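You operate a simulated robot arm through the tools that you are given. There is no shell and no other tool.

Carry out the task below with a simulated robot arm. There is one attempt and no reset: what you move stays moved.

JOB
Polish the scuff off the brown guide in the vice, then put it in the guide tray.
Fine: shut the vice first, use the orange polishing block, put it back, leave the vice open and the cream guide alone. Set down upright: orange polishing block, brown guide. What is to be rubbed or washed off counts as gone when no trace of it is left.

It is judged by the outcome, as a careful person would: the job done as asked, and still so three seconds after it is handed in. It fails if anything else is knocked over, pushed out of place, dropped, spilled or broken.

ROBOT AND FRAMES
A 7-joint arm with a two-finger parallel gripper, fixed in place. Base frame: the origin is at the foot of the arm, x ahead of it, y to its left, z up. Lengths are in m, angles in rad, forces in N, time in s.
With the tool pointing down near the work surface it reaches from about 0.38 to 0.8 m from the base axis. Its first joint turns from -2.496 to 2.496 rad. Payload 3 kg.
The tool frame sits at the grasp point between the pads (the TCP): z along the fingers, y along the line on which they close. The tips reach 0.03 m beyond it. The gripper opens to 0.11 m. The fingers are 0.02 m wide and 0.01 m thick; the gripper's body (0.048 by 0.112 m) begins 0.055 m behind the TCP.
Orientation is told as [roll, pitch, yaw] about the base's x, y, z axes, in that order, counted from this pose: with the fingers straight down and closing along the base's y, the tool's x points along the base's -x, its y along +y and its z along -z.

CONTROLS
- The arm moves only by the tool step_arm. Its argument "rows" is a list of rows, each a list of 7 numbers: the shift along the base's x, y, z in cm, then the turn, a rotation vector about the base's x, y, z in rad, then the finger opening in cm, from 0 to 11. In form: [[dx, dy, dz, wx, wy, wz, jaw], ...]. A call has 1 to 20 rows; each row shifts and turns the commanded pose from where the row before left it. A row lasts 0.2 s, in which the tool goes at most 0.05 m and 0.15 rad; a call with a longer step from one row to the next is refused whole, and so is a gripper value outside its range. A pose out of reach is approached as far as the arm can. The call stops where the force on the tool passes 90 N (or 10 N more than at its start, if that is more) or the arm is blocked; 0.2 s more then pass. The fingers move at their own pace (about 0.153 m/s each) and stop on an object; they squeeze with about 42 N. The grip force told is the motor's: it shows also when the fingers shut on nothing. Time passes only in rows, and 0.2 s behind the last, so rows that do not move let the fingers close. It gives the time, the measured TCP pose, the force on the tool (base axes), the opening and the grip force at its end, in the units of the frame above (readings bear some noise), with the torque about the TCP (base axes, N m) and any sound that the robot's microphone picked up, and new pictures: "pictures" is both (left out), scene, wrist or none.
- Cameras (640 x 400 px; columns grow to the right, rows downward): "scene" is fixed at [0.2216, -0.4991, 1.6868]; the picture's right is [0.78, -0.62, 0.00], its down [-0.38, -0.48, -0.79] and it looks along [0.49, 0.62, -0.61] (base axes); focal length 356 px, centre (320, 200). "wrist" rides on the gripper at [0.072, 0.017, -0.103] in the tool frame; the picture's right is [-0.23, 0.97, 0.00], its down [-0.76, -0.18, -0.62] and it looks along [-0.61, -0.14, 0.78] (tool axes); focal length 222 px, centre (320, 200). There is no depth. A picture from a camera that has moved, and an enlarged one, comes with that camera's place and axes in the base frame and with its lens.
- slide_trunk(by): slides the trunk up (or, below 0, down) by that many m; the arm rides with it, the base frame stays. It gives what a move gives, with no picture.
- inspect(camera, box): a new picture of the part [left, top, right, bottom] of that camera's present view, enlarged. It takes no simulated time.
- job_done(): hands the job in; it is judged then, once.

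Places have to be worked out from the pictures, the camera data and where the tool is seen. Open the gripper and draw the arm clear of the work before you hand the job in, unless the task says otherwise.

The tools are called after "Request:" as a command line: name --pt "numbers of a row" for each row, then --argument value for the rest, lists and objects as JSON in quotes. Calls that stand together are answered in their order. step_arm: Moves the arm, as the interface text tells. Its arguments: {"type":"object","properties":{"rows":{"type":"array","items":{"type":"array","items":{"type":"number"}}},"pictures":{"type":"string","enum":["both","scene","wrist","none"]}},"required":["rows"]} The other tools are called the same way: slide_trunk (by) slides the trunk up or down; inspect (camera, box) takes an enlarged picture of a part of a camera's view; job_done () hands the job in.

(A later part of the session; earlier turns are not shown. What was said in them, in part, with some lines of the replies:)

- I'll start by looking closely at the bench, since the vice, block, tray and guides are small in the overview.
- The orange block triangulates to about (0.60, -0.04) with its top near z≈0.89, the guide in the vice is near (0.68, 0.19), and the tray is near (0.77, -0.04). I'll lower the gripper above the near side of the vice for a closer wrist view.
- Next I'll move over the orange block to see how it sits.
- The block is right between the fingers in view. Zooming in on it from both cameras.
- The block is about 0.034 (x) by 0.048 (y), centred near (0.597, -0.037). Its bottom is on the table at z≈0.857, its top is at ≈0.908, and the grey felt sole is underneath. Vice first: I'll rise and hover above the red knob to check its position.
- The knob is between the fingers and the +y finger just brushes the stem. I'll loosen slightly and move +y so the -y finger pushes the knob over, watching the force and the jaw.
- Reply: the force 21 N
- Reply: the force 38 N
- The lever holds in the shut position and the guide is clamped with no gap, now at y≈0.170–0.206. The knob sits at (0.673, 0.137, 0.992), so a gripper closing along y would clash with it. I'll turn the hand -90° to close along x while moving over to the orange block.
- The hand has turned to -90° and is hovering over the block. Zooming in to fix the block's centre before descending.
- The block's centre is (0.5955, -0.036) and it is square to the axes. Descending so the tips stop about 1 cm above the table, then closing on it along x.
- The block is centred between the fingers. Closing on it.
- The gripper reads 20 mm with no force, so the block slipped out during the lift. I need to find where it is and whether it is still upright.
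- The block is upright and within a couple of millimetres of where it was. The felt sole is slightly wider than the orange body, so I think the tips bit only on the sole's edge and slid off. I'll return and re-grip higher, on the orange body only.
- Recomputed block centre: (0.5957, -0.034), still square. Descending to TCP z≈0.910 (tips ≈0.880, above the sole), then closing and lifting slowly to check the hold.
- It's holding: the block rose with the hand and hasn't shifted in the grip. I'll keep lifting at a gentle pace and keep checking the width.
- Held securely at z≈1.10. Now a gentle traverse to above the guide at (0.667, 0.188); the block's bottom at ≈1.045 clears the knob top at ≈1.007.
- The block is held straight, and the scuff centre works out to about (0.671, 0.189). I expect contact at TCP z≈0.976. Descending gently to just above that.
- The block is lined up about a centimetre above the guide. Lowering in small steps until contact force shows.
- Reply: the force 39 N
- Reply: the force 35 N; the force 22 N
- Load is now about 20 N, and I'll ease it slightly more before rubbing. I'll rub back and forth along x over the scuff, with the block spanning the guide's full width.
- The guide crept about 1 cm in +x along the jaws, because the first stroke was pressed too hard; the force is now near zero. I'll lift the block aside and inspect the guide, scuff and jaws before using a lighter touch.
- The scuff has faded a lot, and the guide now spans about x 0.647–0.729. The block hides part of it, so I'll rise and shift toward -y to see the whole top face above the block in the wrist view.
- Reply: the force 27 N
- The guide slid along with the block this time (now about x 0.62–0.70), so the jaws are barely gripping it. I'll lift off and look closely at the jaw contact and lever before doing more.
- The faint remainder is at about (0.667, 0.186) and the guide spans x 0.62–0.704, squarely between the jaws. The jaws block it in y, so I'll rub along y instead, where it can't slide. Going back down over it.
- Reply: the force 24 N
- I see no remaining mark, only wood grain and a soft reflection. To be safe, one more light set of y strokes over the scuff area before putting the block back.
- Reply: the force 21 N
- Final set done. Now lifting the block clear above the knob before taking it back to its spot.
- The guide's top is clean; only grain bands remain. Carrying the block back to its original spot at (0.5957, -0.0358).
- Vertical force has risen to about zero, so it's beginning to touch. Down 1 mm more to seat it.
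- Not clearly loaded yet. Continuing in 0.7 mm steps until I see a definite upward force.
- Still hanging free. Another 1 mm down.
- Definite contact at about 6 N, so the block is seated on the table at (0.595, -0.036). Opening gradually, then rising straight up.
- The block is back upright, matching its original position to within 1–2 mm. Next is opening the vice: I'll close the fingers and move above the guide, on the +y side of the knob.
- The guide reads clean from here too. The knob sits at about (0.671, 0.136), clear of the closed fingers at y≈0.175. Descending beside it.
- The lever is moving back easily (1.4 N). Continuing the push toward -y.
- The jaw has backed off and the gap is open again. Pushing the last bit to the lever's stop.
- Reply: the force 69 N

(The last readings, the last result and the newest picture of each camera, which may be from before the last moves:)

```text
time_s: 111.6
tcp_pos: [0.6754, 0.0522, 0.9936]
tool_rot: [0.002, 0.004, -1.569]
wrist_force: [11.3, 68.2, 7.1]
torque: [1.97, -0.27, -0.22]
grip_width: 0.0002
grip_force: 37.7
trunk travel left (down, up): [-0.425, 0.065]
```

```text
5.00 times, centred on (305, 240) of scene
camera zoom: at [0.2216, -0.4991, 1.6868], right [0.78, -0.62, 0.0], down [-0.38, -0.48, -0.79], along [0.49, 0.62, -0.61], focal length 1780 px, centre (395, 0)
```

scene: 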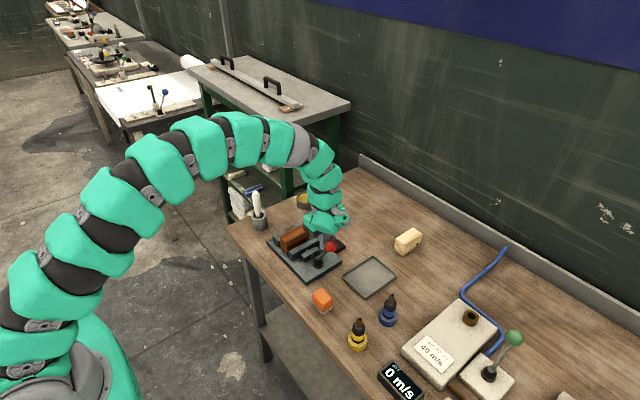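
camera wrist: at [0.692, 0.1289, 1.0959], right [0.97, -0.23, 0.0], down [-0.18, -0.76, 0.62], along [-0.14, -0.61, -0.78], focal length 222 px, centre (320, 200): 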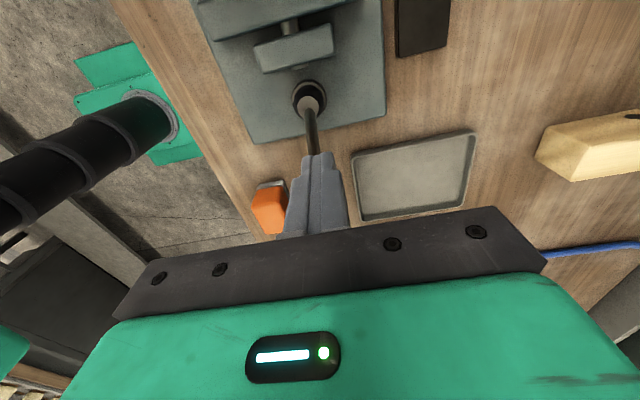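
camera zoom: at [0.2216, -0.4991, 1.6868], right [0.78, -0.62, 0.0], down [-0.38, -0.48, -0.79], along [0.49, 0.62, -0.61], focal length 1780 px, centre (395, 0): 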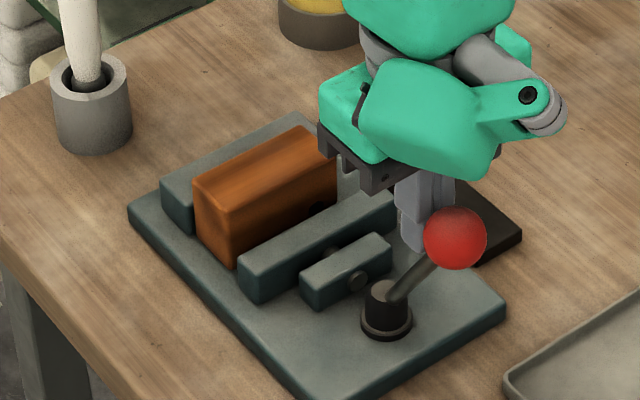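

That's the hard stop (68 N), so the vice is fully open. Backing off at once, then rising clear.

Request:
step_arm --pt "0 1 0 0 0 0 0" --pt "0 1.5 0 0 0 0 0" --pt "0 0 3 0 0 0 0" --pt "0 0 4 0 0 0 2" --pt "0 0 4 0 0 0 5" --pt "-0.5 3 0 0 0 0 8" --pt "-0.5 4.5 0 0 0 0 11" --pt "-0.2 3.5 0 0 0 0 11" --pt "0 0 0 0 0 0 11" --pictures "both"

Request:
inspect --camera "scene" --box '[265, 200, 345, 280]'

Request:
inspect --camera "wrist" --box '[240, 20, 400, 160]'

```text
time_s: 113.6
tcp_pos: [0.6643, 0.1783, 1.104]
tool_rot: [-0.003, 0.001, -1.571]
wrist_force: [-0.6, 0.2, -0.2]
torque: [-0.03, -0.01, 0.0]
grip_width: 0.11
grip_force: 0.1
trunk travel left (down, up): [-0.425, 0.065]
camera wrist: at [0.6815, 0.2488, 1.207], right [0.97, -0.23, 0.0], down [-0.18, -0.76, 0.62], along [-0.14, -0.61, -0.78], focal length 222 px, centre (320, 200)
```

scene: 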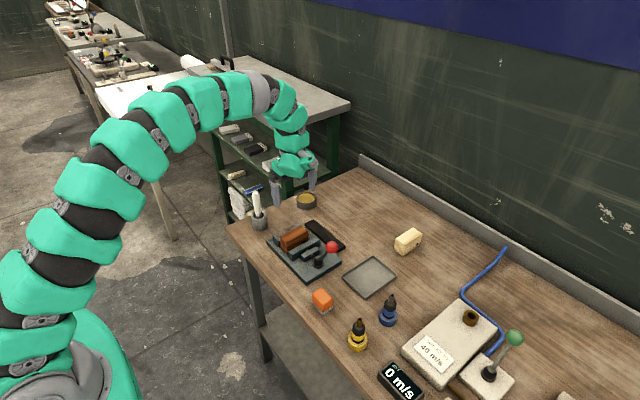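
wrist: 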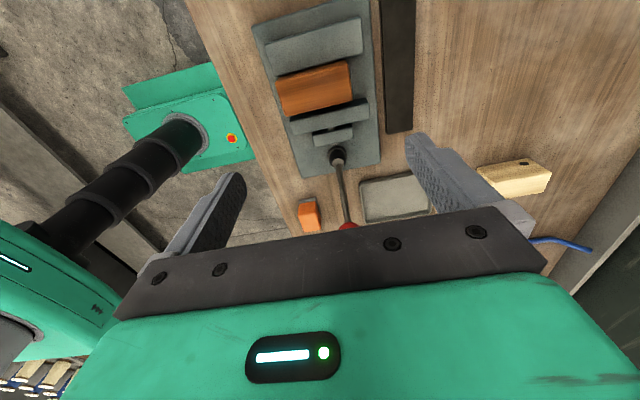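

```text
5.00 times, centred on (305, 240) of scene
camera zoom: at [0.2216, -0.4991, 1.6868], right [0.78, -0.62, 0.0], down [-0.38, -0.48, -0.79], along [0.49, 0.62, -0.61], focal length 1780 px, centre (395, 0)
```

zoom: 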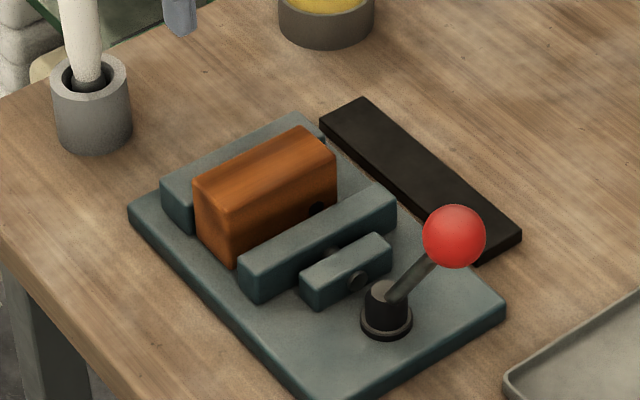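

```text
2.86 times, centred on (320, 90) of wrist
camera zoom: at [0.6815, 0.2488, 1.207], right [0.97, -0.23, 0.0], down [-0.18, -0.76, 0.62], along [-0.14, -0.61, -0.78], focal length 635 px, centre (320, 514)
```

zoom: 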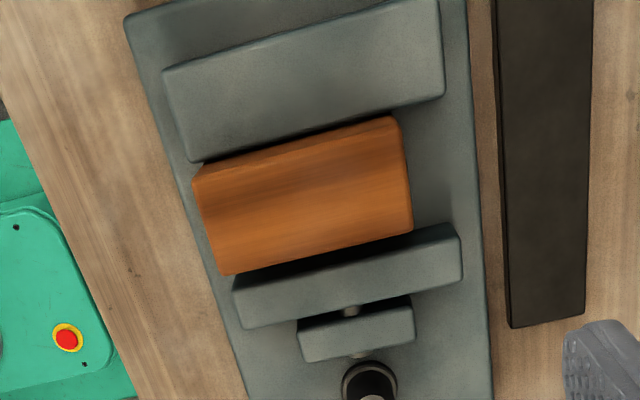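

The vice is fully open, and the guide stands upright and clean, centred at about (0.6605, 0.189). I'll lower with the fingers open 11 cm to grip it by its two ends along x; at 20 mm wide they fit between the jaws.

Request:
step_arm --pt "-0.4 1.05 -3 0 0 0 11" --pt "0 0 -4 0 0 0 11" --pt "0 0 -4 0 0 0 11" --pt "0 0 -3 0 0 0 11" --pt "0 0 -2 0 0 0 11" --pt "0 0 -1 0 0 0 11" --pt "0 0 0 0 0 0 11" --pictures "both"

Request:
inspect --camera "scene" --box '[255, 190, 345, 280]'

Request:
inspect --camera "wrist" --box '[200, 60, 460, 240]'

```text
time_s: 115.2
tcp_pos: [0.6596, 0.19, 0.9341]
tool_rot: [-0.001, -0.001, -1.569]
wrist_force: [0.2, 0.3, -0.9]
torque: [-0.01, 0.01, 0.01]
grip_width: 0.1099
grip_force: 0.2
trunk travel left (down, up): [-0.425, 0.065]
camera wrist: at [0.6765, 0.2607, 1.0375], right [0.97, -0.23, 0.0], down [-0.18, -0.76, 0.62], along [-0.14, -0.61, -0.78], focal length 222 px, centre (320, 200)
```

scene: 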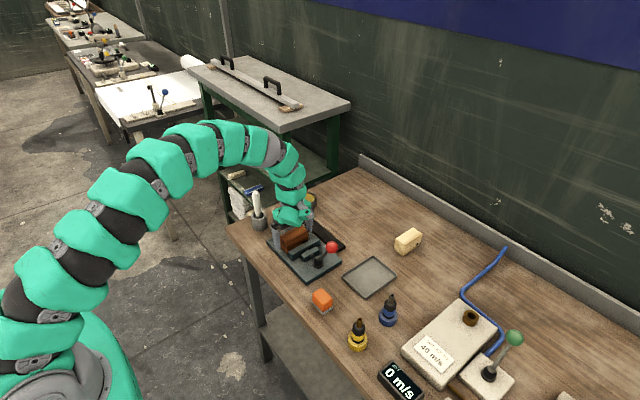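
wrist: 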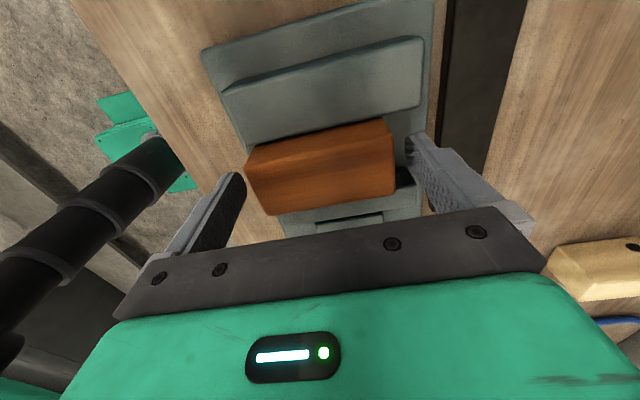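

```text
4.44 times, centred on (300, 235) of scene
camera zoom: at [0.2216, -0.4991, 1.6868], right [0.78, -0.62, 0.0], down [-0.38, -0.48, -0.79], along [0.49, 0.62, -0.61], focal length 1582 px, centre (409, 44)
```

zoom: 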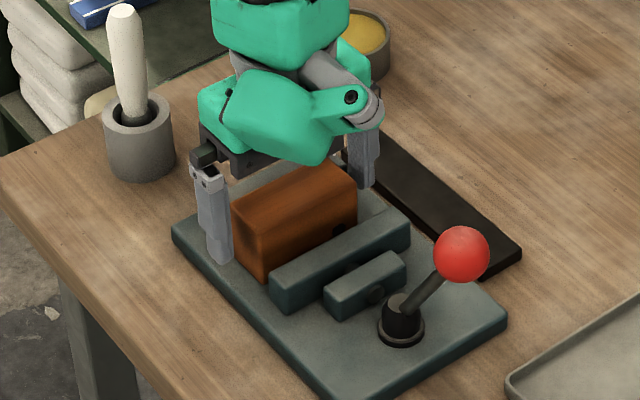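

```text
2.22 times, centred on (330, 150) of wrist
camera zoom: at [0.6765, 0.2607, 1.0375], right [0.97, -0.23, 0.0], down [-0.18, -0.76, 0.62], along [-0.14, -0.61, -0.78], focal length 494 px, centre (298, 311)
```

zoom: 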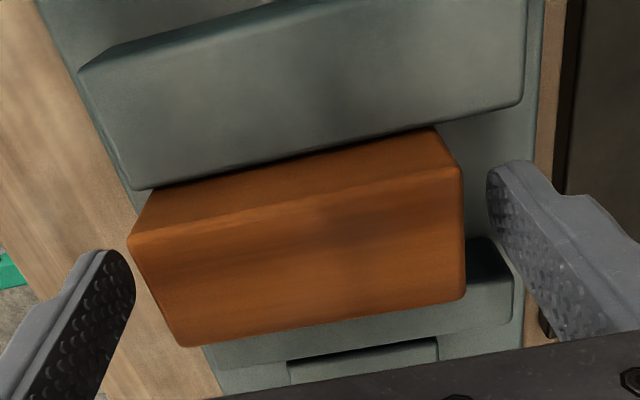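

The guide is nicely between the fingers, about 3 mm off centre. I'll correct that, lower 1.7 cm more, and close gently.

Request:
step_arm --pt "0.25 -0.1 -0.8 0 0 0 11" --pt "0 0 -0.9 0 0 0 11" --pt "0 0 0 0 0 0 10" --pt "0 0 0 0 0 0 9" --pt "0 0 0 0 0 0 8" --pt "0 0 0 0 0 0 5" --pt "0 0 0 0 0 0 2" --pt "0 0 0 0 0 0 0" --pt "0 0 0 0 0 0 0" --pictures "both"

Request:
inspect --camera "scene" --box '[255, 190, 345, 280]'

Request:
inspect --camera "wrist" --box '[200, 60, 460, 240]'

```text
time_s: 117.2
tcp_pos: [0.6626, 0.1867, 0.9169]
tool_rot: [0.001, 0.0, -1.568]
wrist_force: [-0.9, 0.7, -0.3]
torque: [0.02, -0.05, 0.0]
grip_width: 0.0846
grip_force: 42.3
trunk travel left (down, up): [-0.425, 0.065]
camera wrist: at [0.6784, 0.2597, 1.0205], right [0.97, -0.23, 0.0], down [-0.18, -0.76, 0.62], along [-0.14, -0.61, -0.78], focal length 222 px, centre (320, 200)
```

scene: 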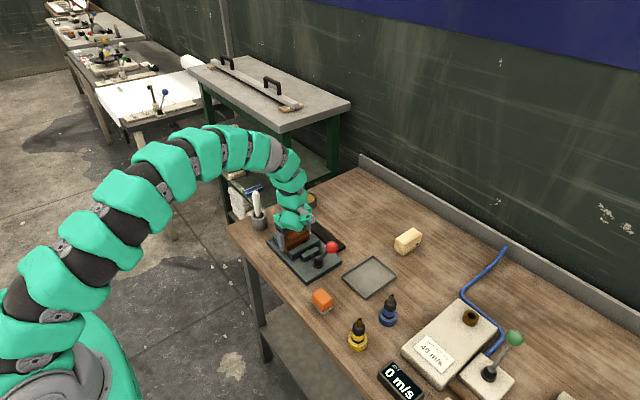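
wrist: 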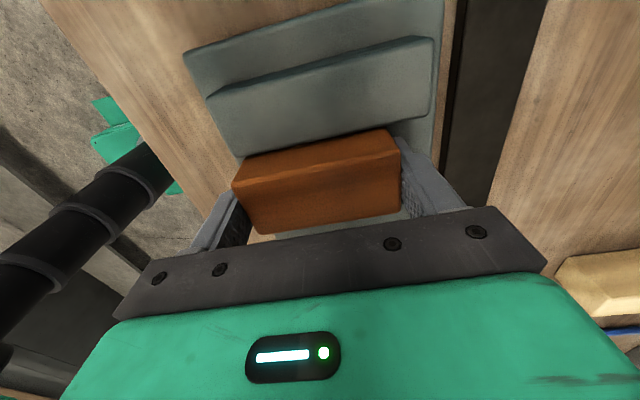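

```text
4.44 times, centred on (300, 235) of scene
camera zoom: at [0.2216, -0.4991, 1.6868], right [0.78, -0.62, 0.0], down [-0.38, -0.48, -0.79], along [0.49, 0.62, -0.61], focal length 1582 px, centre (409, 44)
```

zoom: 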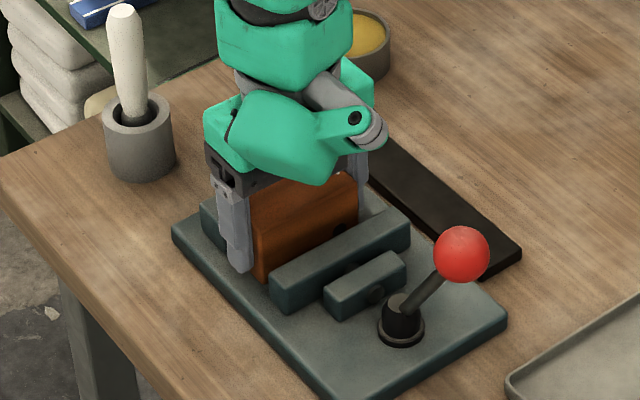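

```text
2.22 times, centred on (330, 150) of wrist
camera zoom: at [0.6784, 0.2597, 1.0205], right [0.97, -0.23, 0.0], down [-0.18, -0.76, 0.62], along [-0.14, -0.61, -0.78], focal length 494 px, centre (298, 311)
```

zoom: 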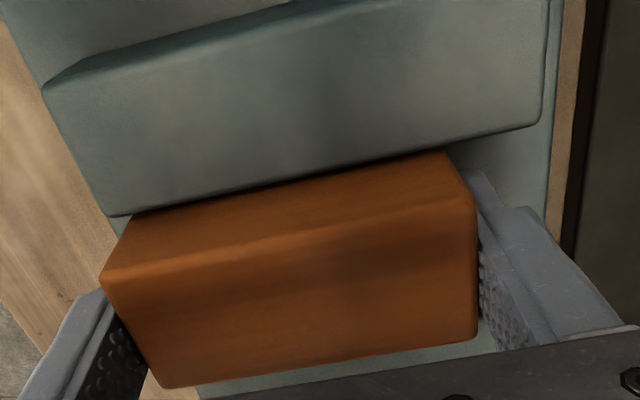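

Gripped at 84.6 mm with 42 N. Lifting slowly at first to make sure it holds and stays level.

Request:
step_arm --pt "0 0 0.2 0 0 0 0" --pt "0 0 0.3 0 0 0 0" --pt "0 0 0.4 0 0 0 0" --pt "0 0 0.5 0 0 0 0" --pt "0 0 0.6 0 0 0 0" --pt "0 0 0 0 0 0 0" --pictures "none"

Request:
inspect --camera "scene" --box '[255, 190, 345, 280]'

Request:
inspect --camera "wrist" --box '[200, 60, 460, 240]'

```text
time_s: 118.6
tcp_pos: [0.6611, 0.1864, 0.9366]
tool_rot: [0.001, 0.0, -1.569]
wrist_force: [-0.8, -0.3, -1.5]
torque: [-0.02, -0.02, 0.01]
grip_width: 0.0843
grip_force: 41.9
trunk travel left (down, up): [-0.425, 0.065]
```

```text
4.44 times, centred on (300, 235) of scene
camera zoom: at [0.2216, -0.4991, 1.6868], right [0.78, -0.62, 0.0], down [-0.38, -0.48, -0.79], along [0.49, 0.62, -0.61], focal length 1582 px, centre (409, 44)
```

zoom: 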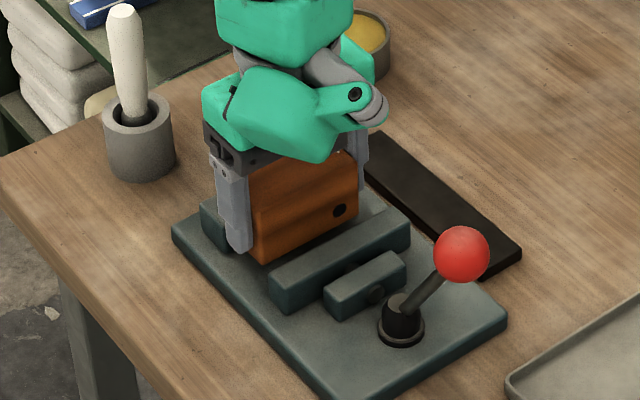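

```text
2.22 times, centred on (330, 150) of wrist
camera zoom: at [0.6787, 0.2593, 1.0396], right [0.97, -0.23, 0.0], down [-0.18, -0.76, 0.62], along [-0.14, -0.61, -0.78], focal length 494 px, centre (298, 311)
```

zoom: 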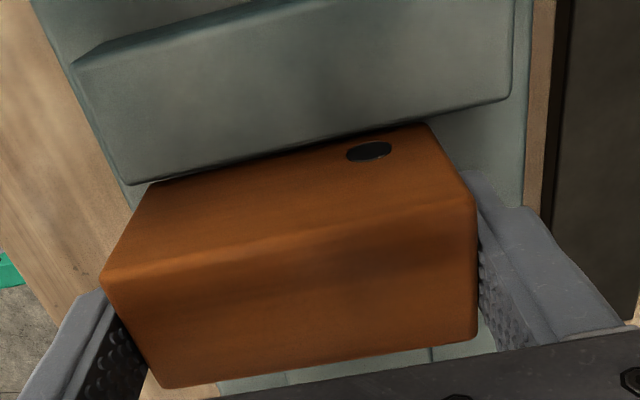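

Holding firmly and level. Continuing up to z≈1.10 so the guide clears the knob.

Request:
step_arm --pt "0 0 0.6 0 0 0 0" --pt "0 0 1.0 0 0 0 0" --pt "0 0 1.5 0 0 0 0" --pt "0 0 1.6 0 0 0 0" --pt "0 0 1.6 0 0 0 0" --pt "0 0 1.6 0 0 0 0" --pt "0 0 1.6 0 0 0 0" --pt "0 0 1.6 0 0 0 0" --pt "0 0 1.6 0 0 0 0" --pt "0 0 1.6 0 0 0 0" --pt "0 0 1.2 0 0 0 0" --pt "0 0 0.6 0 0 0 0" --pt "0 0 0 0 0 0 0" --pictures "both"

```text
time_s: 121.4
tcp_pos: [0.6616, 0.1878, 1.097]
tool_rot: [0.001, 0.0, -1.57]
wrist_force: [0.0, 0.6, -0.5]
torque: [0.03, 0.01, 0.02]
grip_width: 0.0845
grip_force: 41.5
trunk travel left (down, up): [-0.425, 0.065]
camera wrist: at [0.678, 0.2603, 1.1998], right [0.97, -0.23, 0.0], down [-0.18, -0.76, 0.62], along [-0.14, -0.61, -0.78], focal length 222 px, centre (320, 200)
```

scene: 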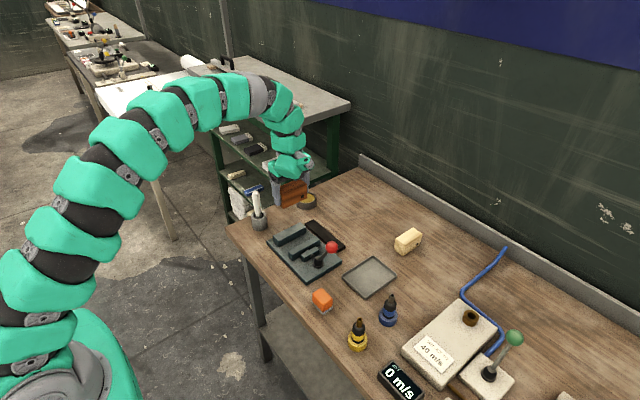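
wrist: 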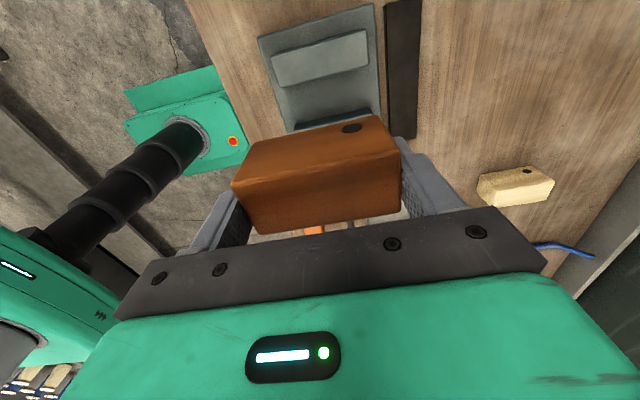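

The guide is well held and clears everything. Before moving I'll take a precise view of the tray.

Request:
inspect --camera "scene" --box '[335, 245, 405, 310]'

Request:
inspect --camera "wrist" --box '[220, 90, 420, 240]'

```text
6.15 times, centred on (370, 278) of scene
camera zoom: at [0.2216, -0.4991, 1.6868], right [0.78, -0.62, 0.0], down [-0.38, -0.48, -0.79], along [0.49, 0.62, -0.61], focal length 2190 px, centre (12, -277)
```

zoom: 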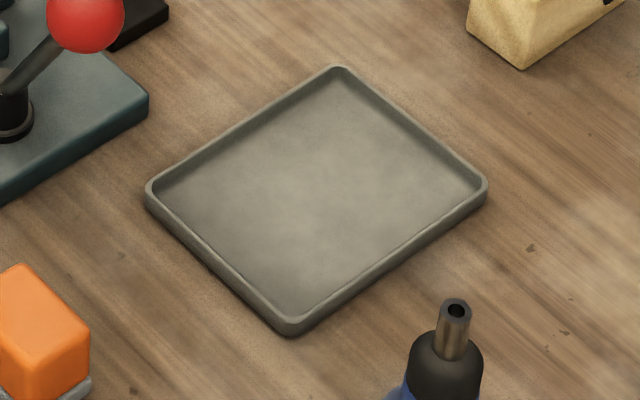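

```text
2.67 times, centred on (320, 165) of wrist
camera zoom: at [0.678, 0.2603, 1.1998], right [0.97, -0.23, 0.0], down [-0.18, -0.76, 0.62], along [-0.14, -0.61, -0.78], focal length 592 px, centre (320, 293)
```

zoom: 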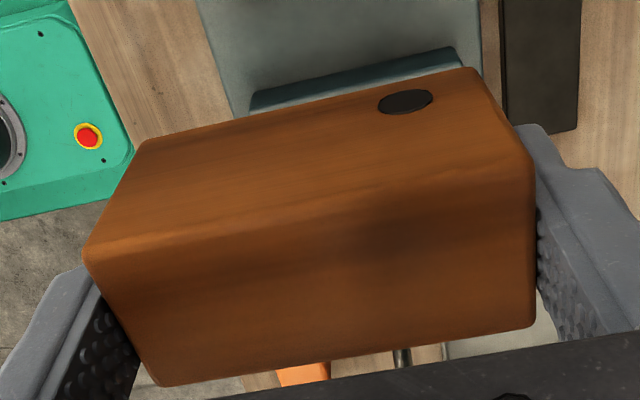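

The tray's rim spans x 0.703–0.833 and y -0.096–0.003, centre (0.768, -0.047), rim about 1 cm high. Carrying the guide there at a gentle pace, high above the lever.

Request:
step_arm --pt "0.31 -0.7 0 0 0 0 0" --pt "0.53 -1.2 0 0 0 0 0" --pt "0.713 -1.6 0 0 0 0 0" --pt "0.713 -1.6 0 0 0 0 0" --pt "0.713 -1.6 0 0 0 0 0" --pt "0.713 -1.6 0 0 0 0 0" --pt "0.713 -1.6 0 0 0 0 0" --pt "0.713 -1.6 0 0 0 0 0" --pt "0.713 -1.6 0 0 0 0 0" --pt "0.713 -1.6 0 0 0 0 0" --pt "0.713 -1.6 0 0 0 0 0" --pt "0.713 -1.6 0 0 0 0 0" --pt "0.713 -1.6 0 0 0 0 0" --pt "0.713 -1.6 0 0 0 0 0" --pt "0.62 -1.4 0 0 0 0 0" --pt "0.42 -0.93 0 0 0 0 0" --pt "0 0 0 0 0 0 0" --pictures "both"

Request:
inspect --camera "scene" --box '[310, 190, 430, 310]'

```text
time_s: 125.0
tcp_pos: [0.7653, -0.0466, 1.0968]
tool_rot: [0.0, 0.0, -1.57]
wrist_force: [0.0, -0.5, -1.2]
torque: [-0.02, 0.03, 0.0]
grip_width: 0.0845
grip_force: 42.1
trunk travel left (down, up): [-0.425, 0.065]
camera wrist: at [0.7826, 0.0249, 1.1999], right [0.97, -0.23, 0.0], down [-0.18, -0.76, 0.62], along [-0.14, -0.61, -0.78], focal length 222 px, centre (320, 200)
```

scene: 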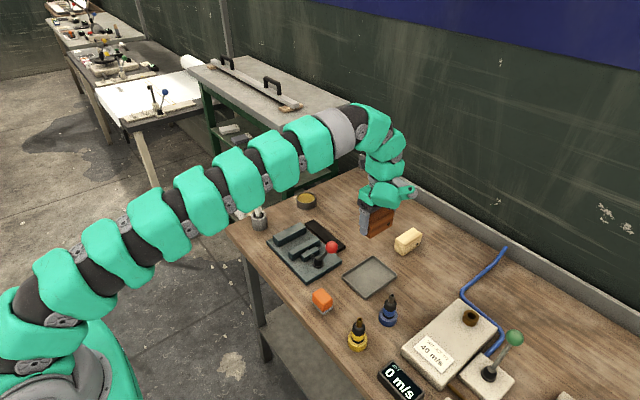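
wrist: 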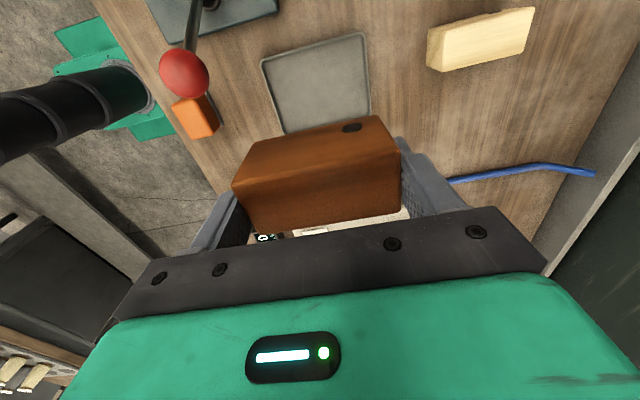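

```text
3.33 times, centred on (370, 250) of scene
camera zoom: at [0.2216, -0.4991, 1.6868], right [0.78, -0.62, 0.0], down [-0.38, -0.48, -0.79], along [0.49, 0.62, -0.61], focal length 1186 px, centre (153, 33)
```

zoom: 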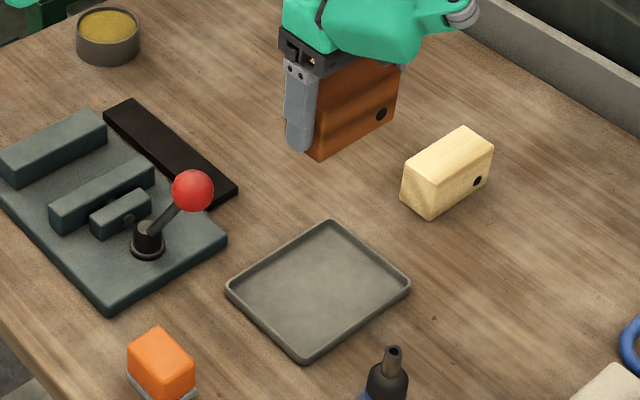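

The wrist view agrees on the tray position: x 0.701–0.833, +y rim at 0.003. The guide is centred over it, so I'm lowering to just above the tray floor.

Request:
step_arm --pt "0 0 -0.7 0 0 0 0" --pt "0 0 -1.2 0 0 0 0" --pt "0 0 -1.7 0 0 0 0" --pt "0 0 -1.7 0 0 0 0" --pt "0 0 -1.7 0 0 0 0" --pt "0 0 -1.7 0 0 0 0" --pt "0 0 -1.7 0 0 0 0" --pt "0 0 -1.7 0 0 0 0" --pt "0 0 -1.7 0 0 0 0" --pt "0 0 -1.7 0 0 0 0" --pt "0 0 -1.1 0 0 0 0" --pt "0 0 -0.4 0 0 0 0" --pt "0 0 0 0 0 0 0" --pictures "both"

Request:
inspect --camera "scene" --box '[330, 220, 420, 310]'

Request:
inspect --camera "wrist" --box '[180, 60, 460, 240]'

```text
time_s: 127.8
tcp_pos: [0.7662, -0.0463, 0.9266]
tool_rot: [-0.001, 0.001, -1.571]
wrist_force: [0.3, 0.2, -0.8]
torque: [0.01, 0.01, 0.0]
grip_width: 0.0844
grip_force: 41.6
trunk travel left (down, up): [-0.425, 0.065]
camera wrist: at [0.7824, 0.0252, 1.0301], right [0.97, -0.23, 0.0], down [-0.18, -0.76, 0.62], along [-0.14, -0.61, -0.78], focal length 222 px, centre (320, 200)
```

scene: 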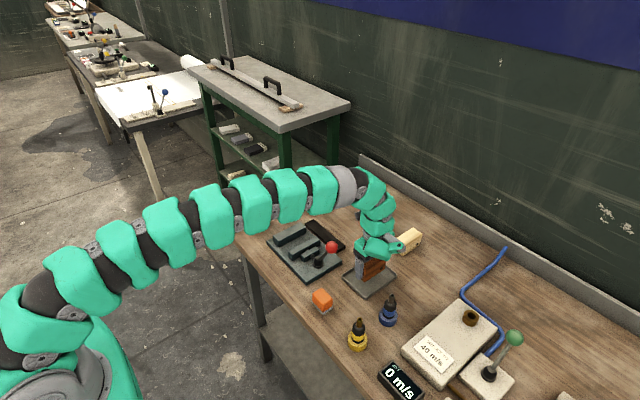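
wrist: 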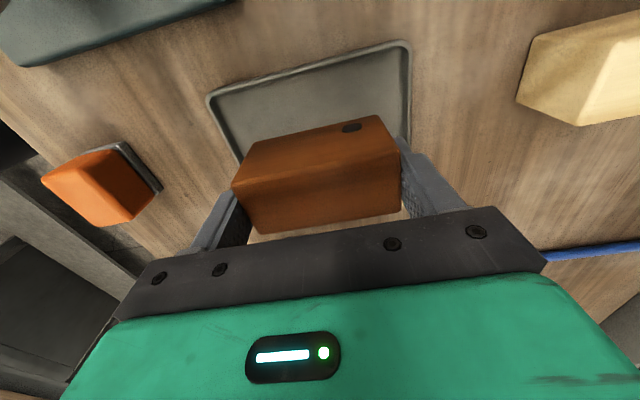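

```text
4.44 times, centred on (375, 265) of scene
camera zoom: at [0.2216, -0.4991, 1.6868], right [0.78, -0.62, 0.0], down [-0.38, -0.48, -0.79], along [0.49, 0.62, -0.61], focal length 1582 px, centre (76, -89)
```

zoom: 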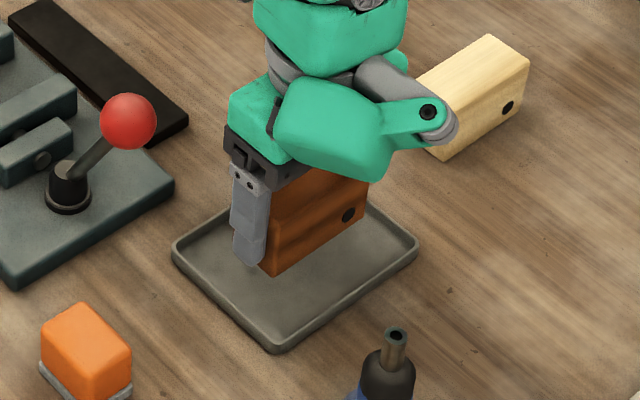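

```text
2.22 times, centred on (320, 150) of wrist
camera zoom: at [0.7824, 0.0252, 1.0301], right [0.97, -0.23, 0.0], down [-0.18, -0.76, 0.62], along [-0.14, -0.61, -0.78], focal length 494 px, centre (320, 311)
```

zoom: 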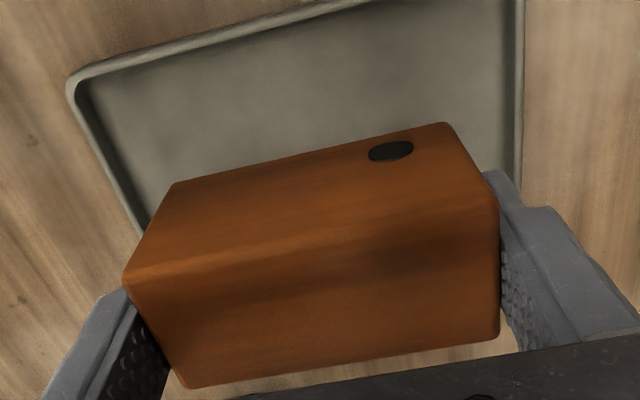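

The guide is inside the rim on all sides, about 1.5 cm above the tray floor. Stepping down gently.

Request:
step_arm --pt "0 0 -0.4 0 0 0 0" --pt "0 0 -0.3 0 0 0 0" --pt "0 0 -0.2 0 0 0 0" --pt "0 0 -0.15 0 0 0 0" --pt "0 0 0 0 0 0 0" --pictures "none"

```text
time_s: 129.0
tcp_pos: [0.765, -0.0468, 0.917]
tool_rot: [0.0, 0.001, -1.57]
wrist_force: [0.3, 0.3, -1.0]
torque: [-0.01, 0.01, 0.01]
grip_width: 0.0844
grip_force: 42.2
trunk travel left (down, up): [-0.425, 0.065]
```

Still free at z≈0.917. Continuing down in small steps.

Request:
step_arm --pt "0 0 -0.15 0 0 0 0" --pt "0 0 -0.15 0 0 0 0" --pt "0 0 -0.1 0 0 0 0" --pt "0 0 0 0 0 0 0" --pictures "none"

Request:
inspect --camera "scene" --box '[330, 220, 420, 310]'

```text
time_s: 130.0
tcp_pos: [0.7646, -0.0474, 0.9127]
tool_rot: [0.001, 0.001, -1.567]
wrist_force: [-0.1, 0.4, -1.4]
torque: [-0.04, 0.03, 0.01]
grip_width: 0.0842
grip_force: 41.0
trunk travel left (down, up): [-0.425, 0.065]
```

```text
4.44 times, centred on (375, 265) of scene
camera zoom: at [0.2216, -0.4991, 1.6868], right [0.78, -0.62, 0.0], down [-0.38, -0.48, -0.79], along [0.49, 0.62, -0.61], focal length 1582 px, centre (76, -89)
```

zoom: 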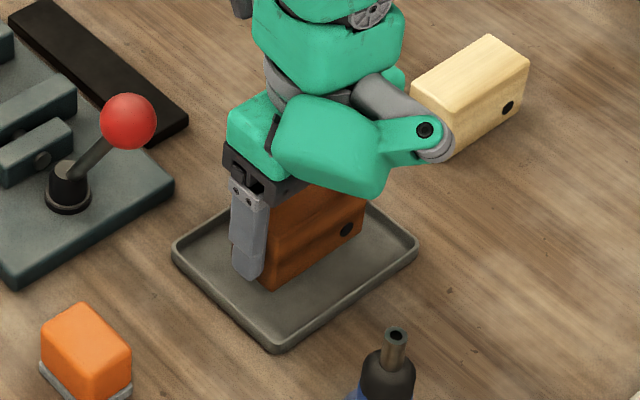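

Close to the floor but not yet loaded. Another 2 mm.

Request:
step_arm --pt "0 0 -0.1 0 0 0 0" --pt "0 0 -0.1 0 0 0 0" --pt "0 0 0 0 0 0 0" --pictures "none"

```text
time_s: 130.8
tcp_pos: [0.7653, -0.0465, 0.9099]
tool_rot: [-0.002, 0.0, -1.569]
wrist_force: [0.6, -0.9, -1.6]
torque: [0.02, 0.03, 0.03]
grip_width: 0.0842
grip_force: 42.4
trunk travel left (down, up): [-0.425, 0.065]
```

Still hanging at z≈0.910. Continuing down 2 mm in 1 mm steps.

Request:
step_arm --pt "0 0 -0.1 0 0 0 0" --pt "0 0 -0.1 0 0 0 0" --pt "0 0 0 0 0 0 0" --pictures "none"

```text
time_s: 131.6
tcp_pos: [0.7641, -0.0477, 0.9071]
tool_rot: [-0.002, 0.0, -1.57]
wrist_force: [0.3, 0.0, -0.8]
torque: [0.03, 0.02, -0.02]
grip_width: 0.0845
grip_force: 41.9
trunk travel left (down, up): [-0.425, 0.065]
```

Not yet in contact. The vice plate is a little thicker than the tray floor, so contact should come near z≈0.905. Another 1.5 mm.

Request:
step_arm --pt "0 0 -0.1 0 0 0 0" --pt "0 0 -0.05 0 0 0 0" --pt "0 0 0 0 0 0 0" --pictures "none"

```text
time_s: 132.4
tcp_pos: [0.7651, -0.0465, 0.9071]
tool_rot: [-0.002, 0.002, -1.569]
wrist_force: [-0.3, 0.6, -0.6]
torque: [0.01, 0.02, 0.02]
grip_width: 0.0843
grip_force: 41.3
trunk travel left (down, up): [-0.425, 0.065]
```

Still light; one more millimetre.

Request:
step_arm --pt "0 0 -0.1 0 0 0 0" --pt "0 0 0 0 0 0 0" --pictures "wrist"

Request:
inspect --camera "scene" --box '[330, 220, 420, 310]'

```text
time_s: 133.0
tcp_pos: [0.7655, -0.0473, 0.9057]
tool_rot: [-0.001, 0.0, -1.57]
wrist_force: [0.3, 0.2, -0.5]
torque: [0.01, 0.03, 0.06]
grip_width: 0.0842
grip_force: 42.5
trunk travel left (down, up): [-0.425, 0.065]
camera wrist: at [0.7825, 0.025, 1.0093], right [0.97, -0.23, 0.0], down [-0.18, -0.76, 0.62], along [-0.14, -0.61, -0.78], focal length 222 px, centre (320, 200)
```

wrist: 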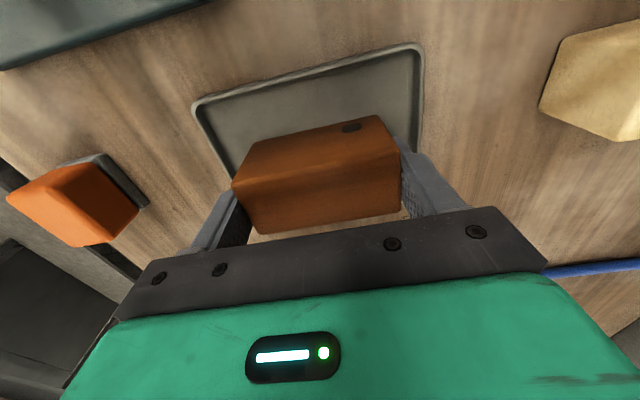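

```text
4.44 times, centred on (375, 265) of scene
camera zoom: at [0.2216, -0.4991, 1.6868], right [0.78, -0.62, 0.0], down [-0.38, -0.48, -0.79], along [0.49, 0.62, -0.61], focal length 1582 px, centre (76, -89)
```

zoom: 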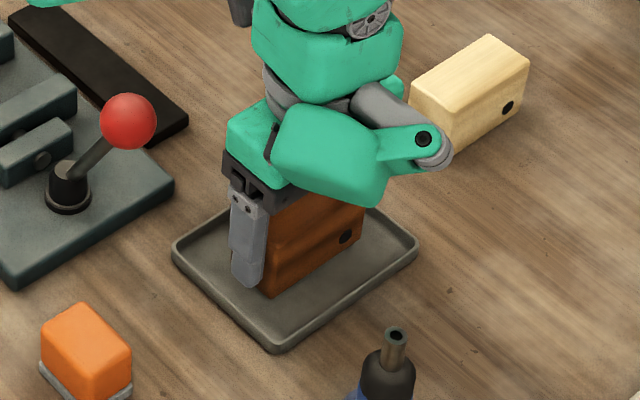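

Very near the floor now. Continuing down with 0.7 mm steps until the force shows it's seated.

Request:
step_arm --pt "0 0 -0.07 0 0 0 0" --pt "0 0 -0.05 0 0 0 0" --pt "0 0 0 0 0 0 0" --pictures "none"

```text
time_s: 133.8
tcp_pos: [0.7653, -0.0469, 0.9052]
tool_rot: [-0.001, -0.001, -1.568]
wrist_force: [-0.6, -0.3, -2.0]
torque: [0.02, 0.01, 0.02]
grip_width: 0.0845
grip_force: 42.2
trunk travel left (down, up): [-0.425, 0.065]
```

No load yet. Another 1.5 mm.

Request:
step_arm --pt "0 0 -0.08 0 0 0 0" --pt "0 0 -0.07 0 0 0 0" --pt "0 0 0 0 0 0 0" --pictures "none"

```text
time_s: 134.6
tcp_pos: [0.7657, -0.0467, 0.9032]
tool_rot: [-0.001, 0.001, -1.569]
wrist_force: [0.2, -0.4, -0.6]
torque: [0.0, -0.01, -0.01]
grip_width: 0.0841
grip_force: 41.7
trunk travel left (down, up): [-0.425, 0.065]
```

Still free at 0.903. Another 1.5 mm.

Request:
step_arm --pt "0 0 -0.08 0 0 0 0" --pt "0 0 -0.07 0 0 0 0" --pt "0 0 0 0 0 0 0" --pictures "none"

Request:
inspect --camera "scene" --box '[350, 240, 410, 300]'

```text
time_s: 135.4
tcp_pos: [0.7653, -0.0469, 0.9029]
tool_rot: [0.001, 0.001, -1.57]
wrist_force: [1.7, -1.3, 14.0]
torque: [-0.04, 0.61, 0.03]
grip_width: 0.0846
grip_force: 42.0
trunk travel left (down, up): [-0.425, 0.065]
```

```text
6.67 times, centred on (380, 270) of scene
camera zoom: at [0.2216, -0.4991, 1.6868], right [0.78, -0.62, 0.0], down [-0.38, -0.48, -0.79], along [0.49, 0.62, -0.61], focal length 2373 px, centre (-80, -267)
```

zoom: 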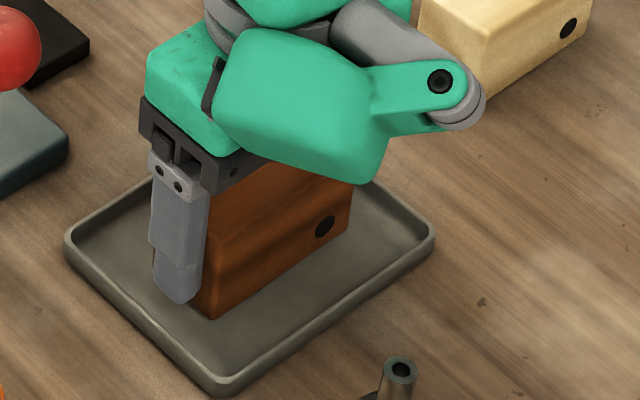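

Seated: 14 N of upward force. I'll ease off half a millimetre, open the fingers just enough to clear the ends, and rise straight up.

Request:
step_arm --pt "0 0 0.07 0 0 0 8" --pt "0 0 0 0 0 0 8.5" --pt "0 0 0 0 0 0 8.9" --pt "0 0 0 0 0 0 9.3" --pt "0 0 0 0 0 0 9.3" --pt "0 0 0.5 0 0 0 9.3" --pt "0 0 1 0 0 0 9.3" --pt "0 0 0 0 0 0 9.3" --pictures "wrist"

Request:
inspect --camera "scene" --box '[350, 240, 410, 300]'

```text
time_s: 137.2
tcp_pos: [0.7655, -0.0463, 0.9179]
tool_rot: [-0.001, -0.001, -1.569]
wrist_force: [0.7, -0.2, 0.7]
torque: [0.0, 0.01, 0.01]
grip_width: 0.0929
grip_force: 0.0
trunk travel left (down, up): [-0.425, 0.065]
camera wrist: at [0.7825, 0.0249, 1.0208], right [0.97, -0.23, 0.0], down [-0.18, -0.76, 0.62], along [-0.14, -0.61, -0.78], focal length 222 px, centre (320, 200)
```

wrist: 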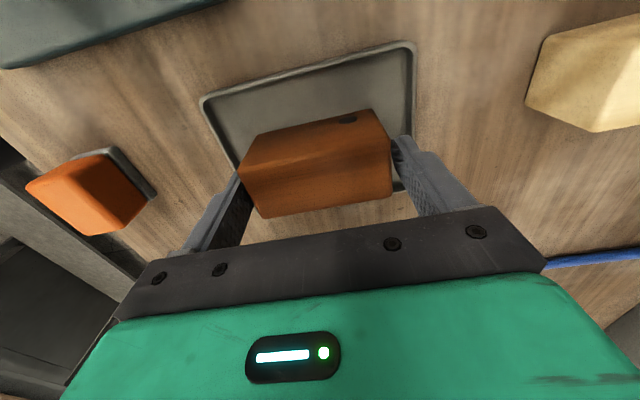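

```text
6.67 times, centred on (380, 270) of scene
camera zoom: at [0.2216, -0.4991, 1.6868], right [0.78, -0.62, 0.0], down [-0.38, -0.48, -0.79], along [0.49, 0.62, -0.61], focal length 2373 px, centre (-80, -267)
```

zoom: 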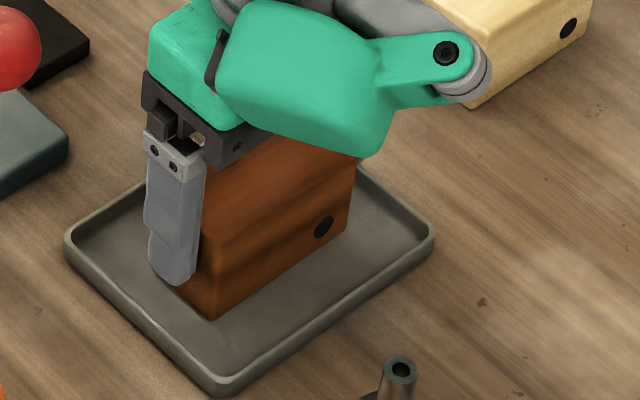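

The guide stayed seated in the tray while the fingers rose. Continuing straight up, then retreating toward the robot so I can check everything.

Request:
step_arm --pt "0 0 2 0 0 0 9.3" --pt "0 0 4 0 0 0 10" --pt "0 0 4 0 0 0 11" --pt "0 0 4.5 0 0 0 11" --pt "0 0 4.5 0 0 0 11" --pt "-4.5 0 0.5 0 0 0 11" --pt "-4.5 0 0 0 0 0 11" --pt "0 0 0 0 0 0 11" --pictures "both"

Request:
inspect --camera "scene" --box '[335, 230, 405, 300]'

Request:
inspect --camera "wrist" --box '[300, 20, 460, 150]'

Request:
inspect --camera "scene" --box '[230, 180, 430, 320]'

```text
time_s: 139.0
tcp_pos: [0.6726, -0.0499, 1.1135]
tool_rot: [-0.002, 0.0, -1.572]
wrist_force: [-0.9, 0.0, 0.2]
torque: [0.0, -0.04, 0.0]
grip_width: 0.11
grip_force: 0.1
trunk travel left (down, up): [-0.425, 0.065]
camera wrist: at [0.69, 0.0228, 1.216], right [0.97, -0.23, 0.0], down [-0.18, -0.76, 0.62], along [-0.14, -0.61, -0.78], focal length 222 px, centre (320, 200)
```

scene: 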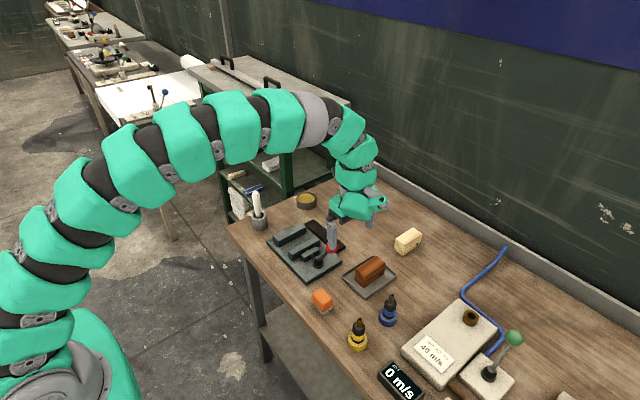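
wrist: 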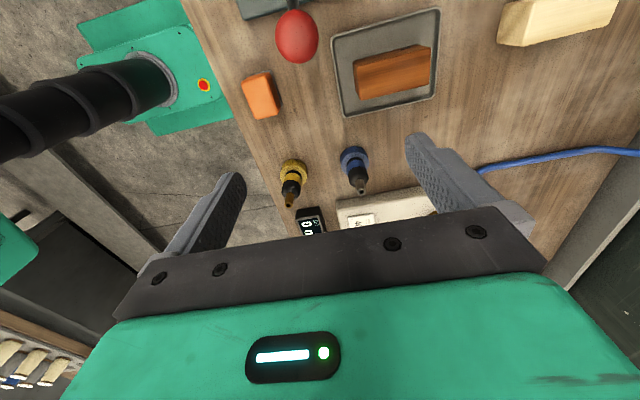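

```text
5.71 times, centred on (370, 265) of scene
camera zoom: at [0.2216, -0.4991, 1.6868], right [0.78, -0.62, 0.0], down [-0.38, -0.48, -0.79], along [0.49, 0.62, -0.61], focal length 2034 px, centre (34, -171)
```

zoom: 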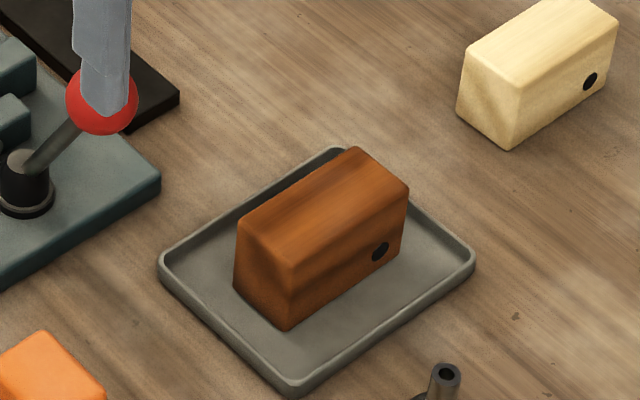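

```text
3.08 times, centred on (380, 85) of wrist
camera zoom: at [0.69, 0.0228, 1.216], right [0.97, -0.23, 0.0], down [-0.18, -0.76, 0.62], along [-0.14, -0.61, -0.78], focal length 684 px, centre (135, 554)
```

zoom: 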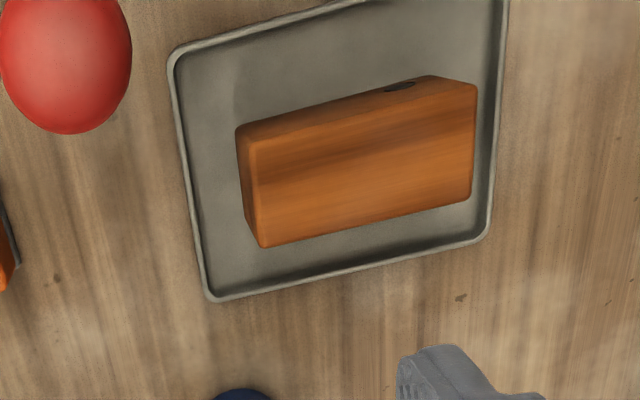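

```text
2.86 times, centred on (330, 250) of scene
camera zoom: at [0.2216, -0.4991, 1.6868], right [0.78, -0.62, 0.0], down [-0.38, -0.48, -0.79], along [0.49, 0.62, -0.61], focal length 1017 px, centre (291, 57)
```

zoom: 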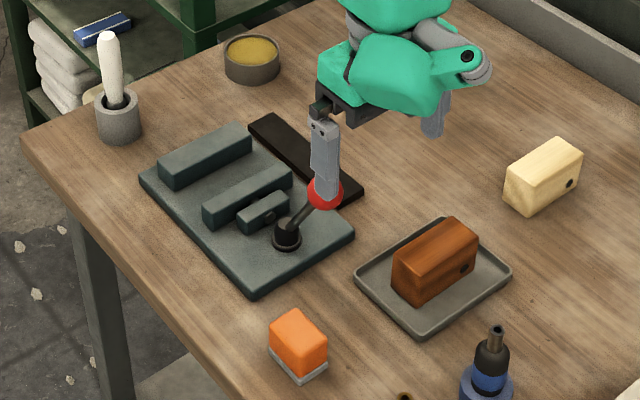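

The guide stands upright inside the tray and everything else looks in place. I'll get one good close look at its top face from the wrist camera to be sure no trace of the scuff remains.

Request:
step_arm --pt "2.4 2.7 0 0 0 0 11" --pt "2.4 2.7 0 0 0 0 11" --pt "2.4 2.7 0 0 0 0 11" --pt "2.4 2.7 0 0 0 0 11" --pt "0 0 -2.5 0 0 0 11" --pt "0 0 0 0 0 0 11" --pictures "wrist"

Request:
inspect --camera "wrist" --box '[240, 110, 400, 230]'

Request:
inspect --camera "scene" --box '[350, 248, 390, 290]'

```text
time_s: 140.4
tcp_pos: [0.7721, 0.0615, 1.0874]
tool_rot: [0.001, 0.0, -1.568]
wrist_force: [-0.5, -0.4, -0.5]
torque: [-0.02, 0.0, 0.0]
grip_width: 0.11
grip_force: 0.0
trunk travel left (down, up): [-0.425, 0.065]
camera wrist: at [0.7891, 0.1334, 1.1904], right [0.97, -0.23, 0.0], down [-0.18, -0.76, 0.62], along [-0.14, -0.61, -0.78], focal length 222 px, centre (320, 200)
```

wrist: 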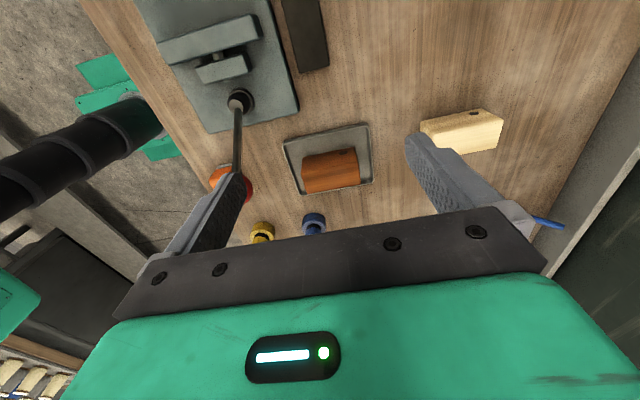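

```text
3.33 times, centred on (320, 170) of wrist
camera zoom: at [0.7891, 0.1334, 1.1904], right [0.97, -0.23, 0.0], down [-0.18, -0.76, 0.62], along [-0.14, -0.61, -0.78], focal length 740 px, centre (320, 300)
```

zoom: 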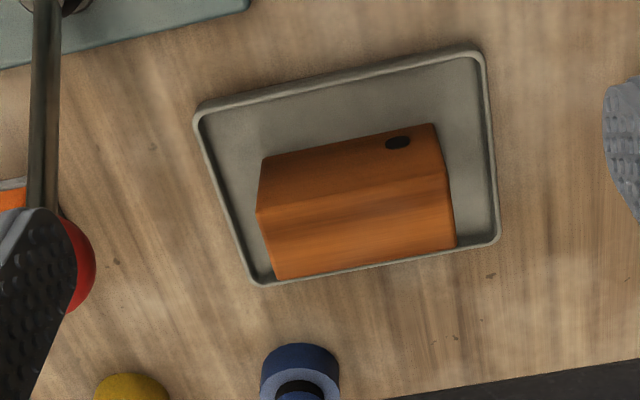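

```text
9.52 times, centred on (370, 269) of scene
camera zoom: at [0.2216, -0.4991, 1.6868], right [0.78, -0.62, 0.0], down [-0.38, -0.48, -0.79], along [0.49, 0.62, -0.61], focal length 3390 px, centre (-156, -457)
```

zoom: 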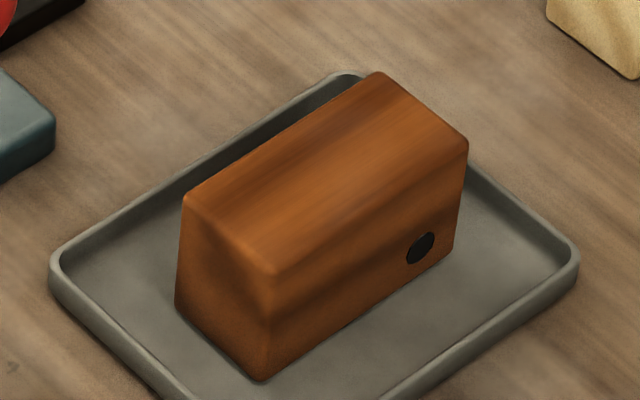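

The top is clean wood grain with no trace of scuff, and the guide is fully inside the tray. Now drawing the arm well clear: up first, then back toward its starting area.

Request:
step_arm --pt "0 0 4.5 0 0 0 11" --pt "0 0 4.5 0 0 0 11" --pt "0 0 4.5 0 0 0 11" --pt "0 0 4.5 0 0 0 11" --pt "-4 2 1 0 0 0 11" --pt "-4 2.5 0 0 0 0 11" --pt "-4 2.5 0 0 0 0 11" --pt "-4 2.5 0 0 0 0 11" --pt "-4 2.5 0 0 0 0 11" --pt "-3 2.5 0 0 0 0 11" --pt "0 0 0 0 0 0 11" --pictures "both"

Request:
inspect --camera "scene" --box '[230, 180, 430, 320]'

Request:
inspect --camera "scene" --box '[320, 260, 600, 400]'

```text
time_s: 142.8
tcp_pos: [0.5059, 0.2012, 1.2087]
tool_rot: [0.0, 0.001, -1.569]
wrist_force: [0.4, 0.1, 0.3]
torque: [-0.01, -0.02, -0.06]
grip_width: 0.1101
grip_force: 0.1
out of reach, approached as far as the arm can: row 2, 3, 4
trunk travel left (down, up): [-0.425, 0.065]
camera wrist: at [0.5223, 0.2731, 1.3124], right [0.97, -0.23, 0.0], down [-0.18, -0.76, 0.62], along [-0.14, -0.61, -0.78], focal length 222 px, centre (320, 200)
```

scene: 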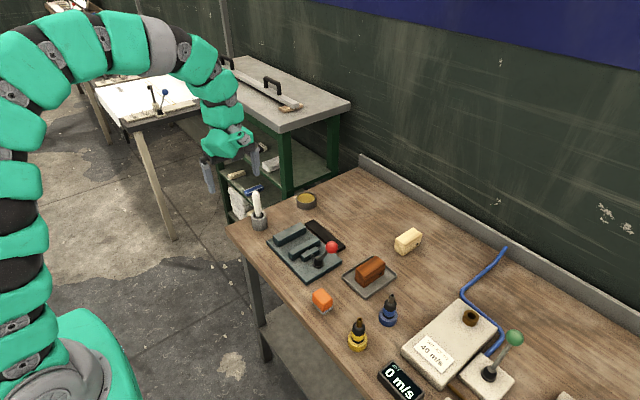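
wrist: 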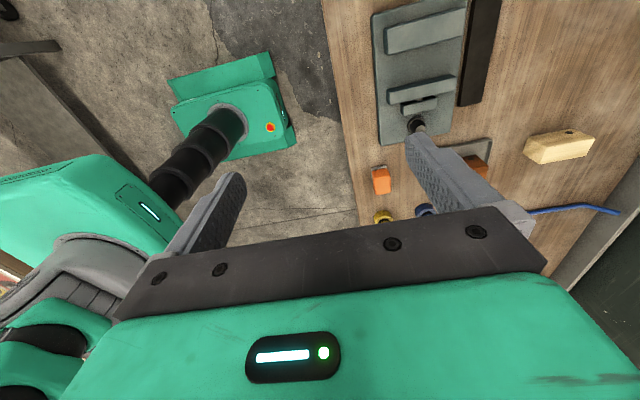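

```text
2.86 times, centred on (330, 250) of scene
camera zoom: at [0.2216, -0.4991, 1.6868], right [0.78, -0.62, 0.0], down [-0.38, -0.48, -0.79], along [0.49, 0.62, -0.61], focal length 1017 px, centre (291, 57)
```

zoom: 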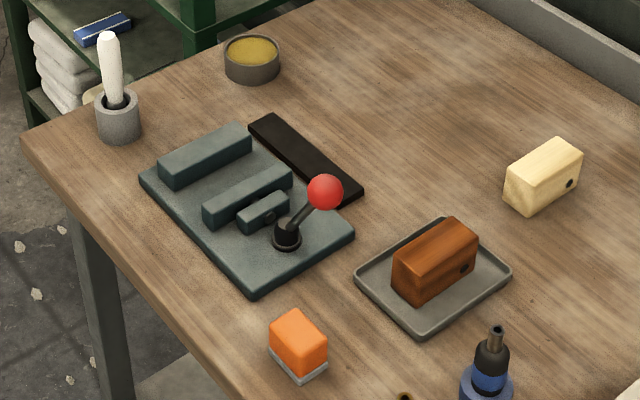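

```text
2.29 times, centred on (460, 330) of scene
camera zoom: at [0.2216, -0.4991, 1.6868], right [0.78, -0.62, 0.0], down [-0.38, -0.48, -0.79], along [0.49, 0.62, -0.61], focal length 814 px, centre (0, -97)
```

zoom: 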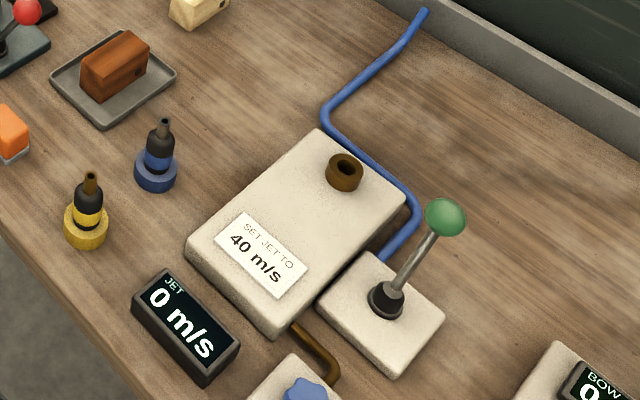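

The final view shows the job complete:
- **Guide:** clean and upright in the tray.
- **Block:** upright on its original spot.
- **Vice:** open and empty, with its lever where it started.
- **Everything else:** the cream guide and the other items have not moved.

The gripper is open and the arm is clear, so I'm handing it in.

Request:
job_done

```text
The job is handed in.
```

The job is handed in. The scuff is off the brown guide, and the guide stands upright in the guide tray. I checked its top from both cameras afterwards and saw only wood grain.

- **Vice:** I shut it before polishing, and it is now fully open and empty with the lever back where it started.
- **Orange polishing block:** it is upright and within a millimetre or two of where it began.
- **Cream guide and everything else:** they look unmoved in the final pictures.

Two things did not go cleanly:
- **Block slipped:** on my first lift the block slid out of the gripper. It stayed upright and shifted by less than 2 mm. I gripped it again and lifted more slowly.
- **Guide slid in the vice:** the shut jaws held it only lightly, so my first strokes along its length moved it back and forth by up to about 4 cm. I switched to rubbing across its width, where the jaws blocked it, and it stayed put for the rest.
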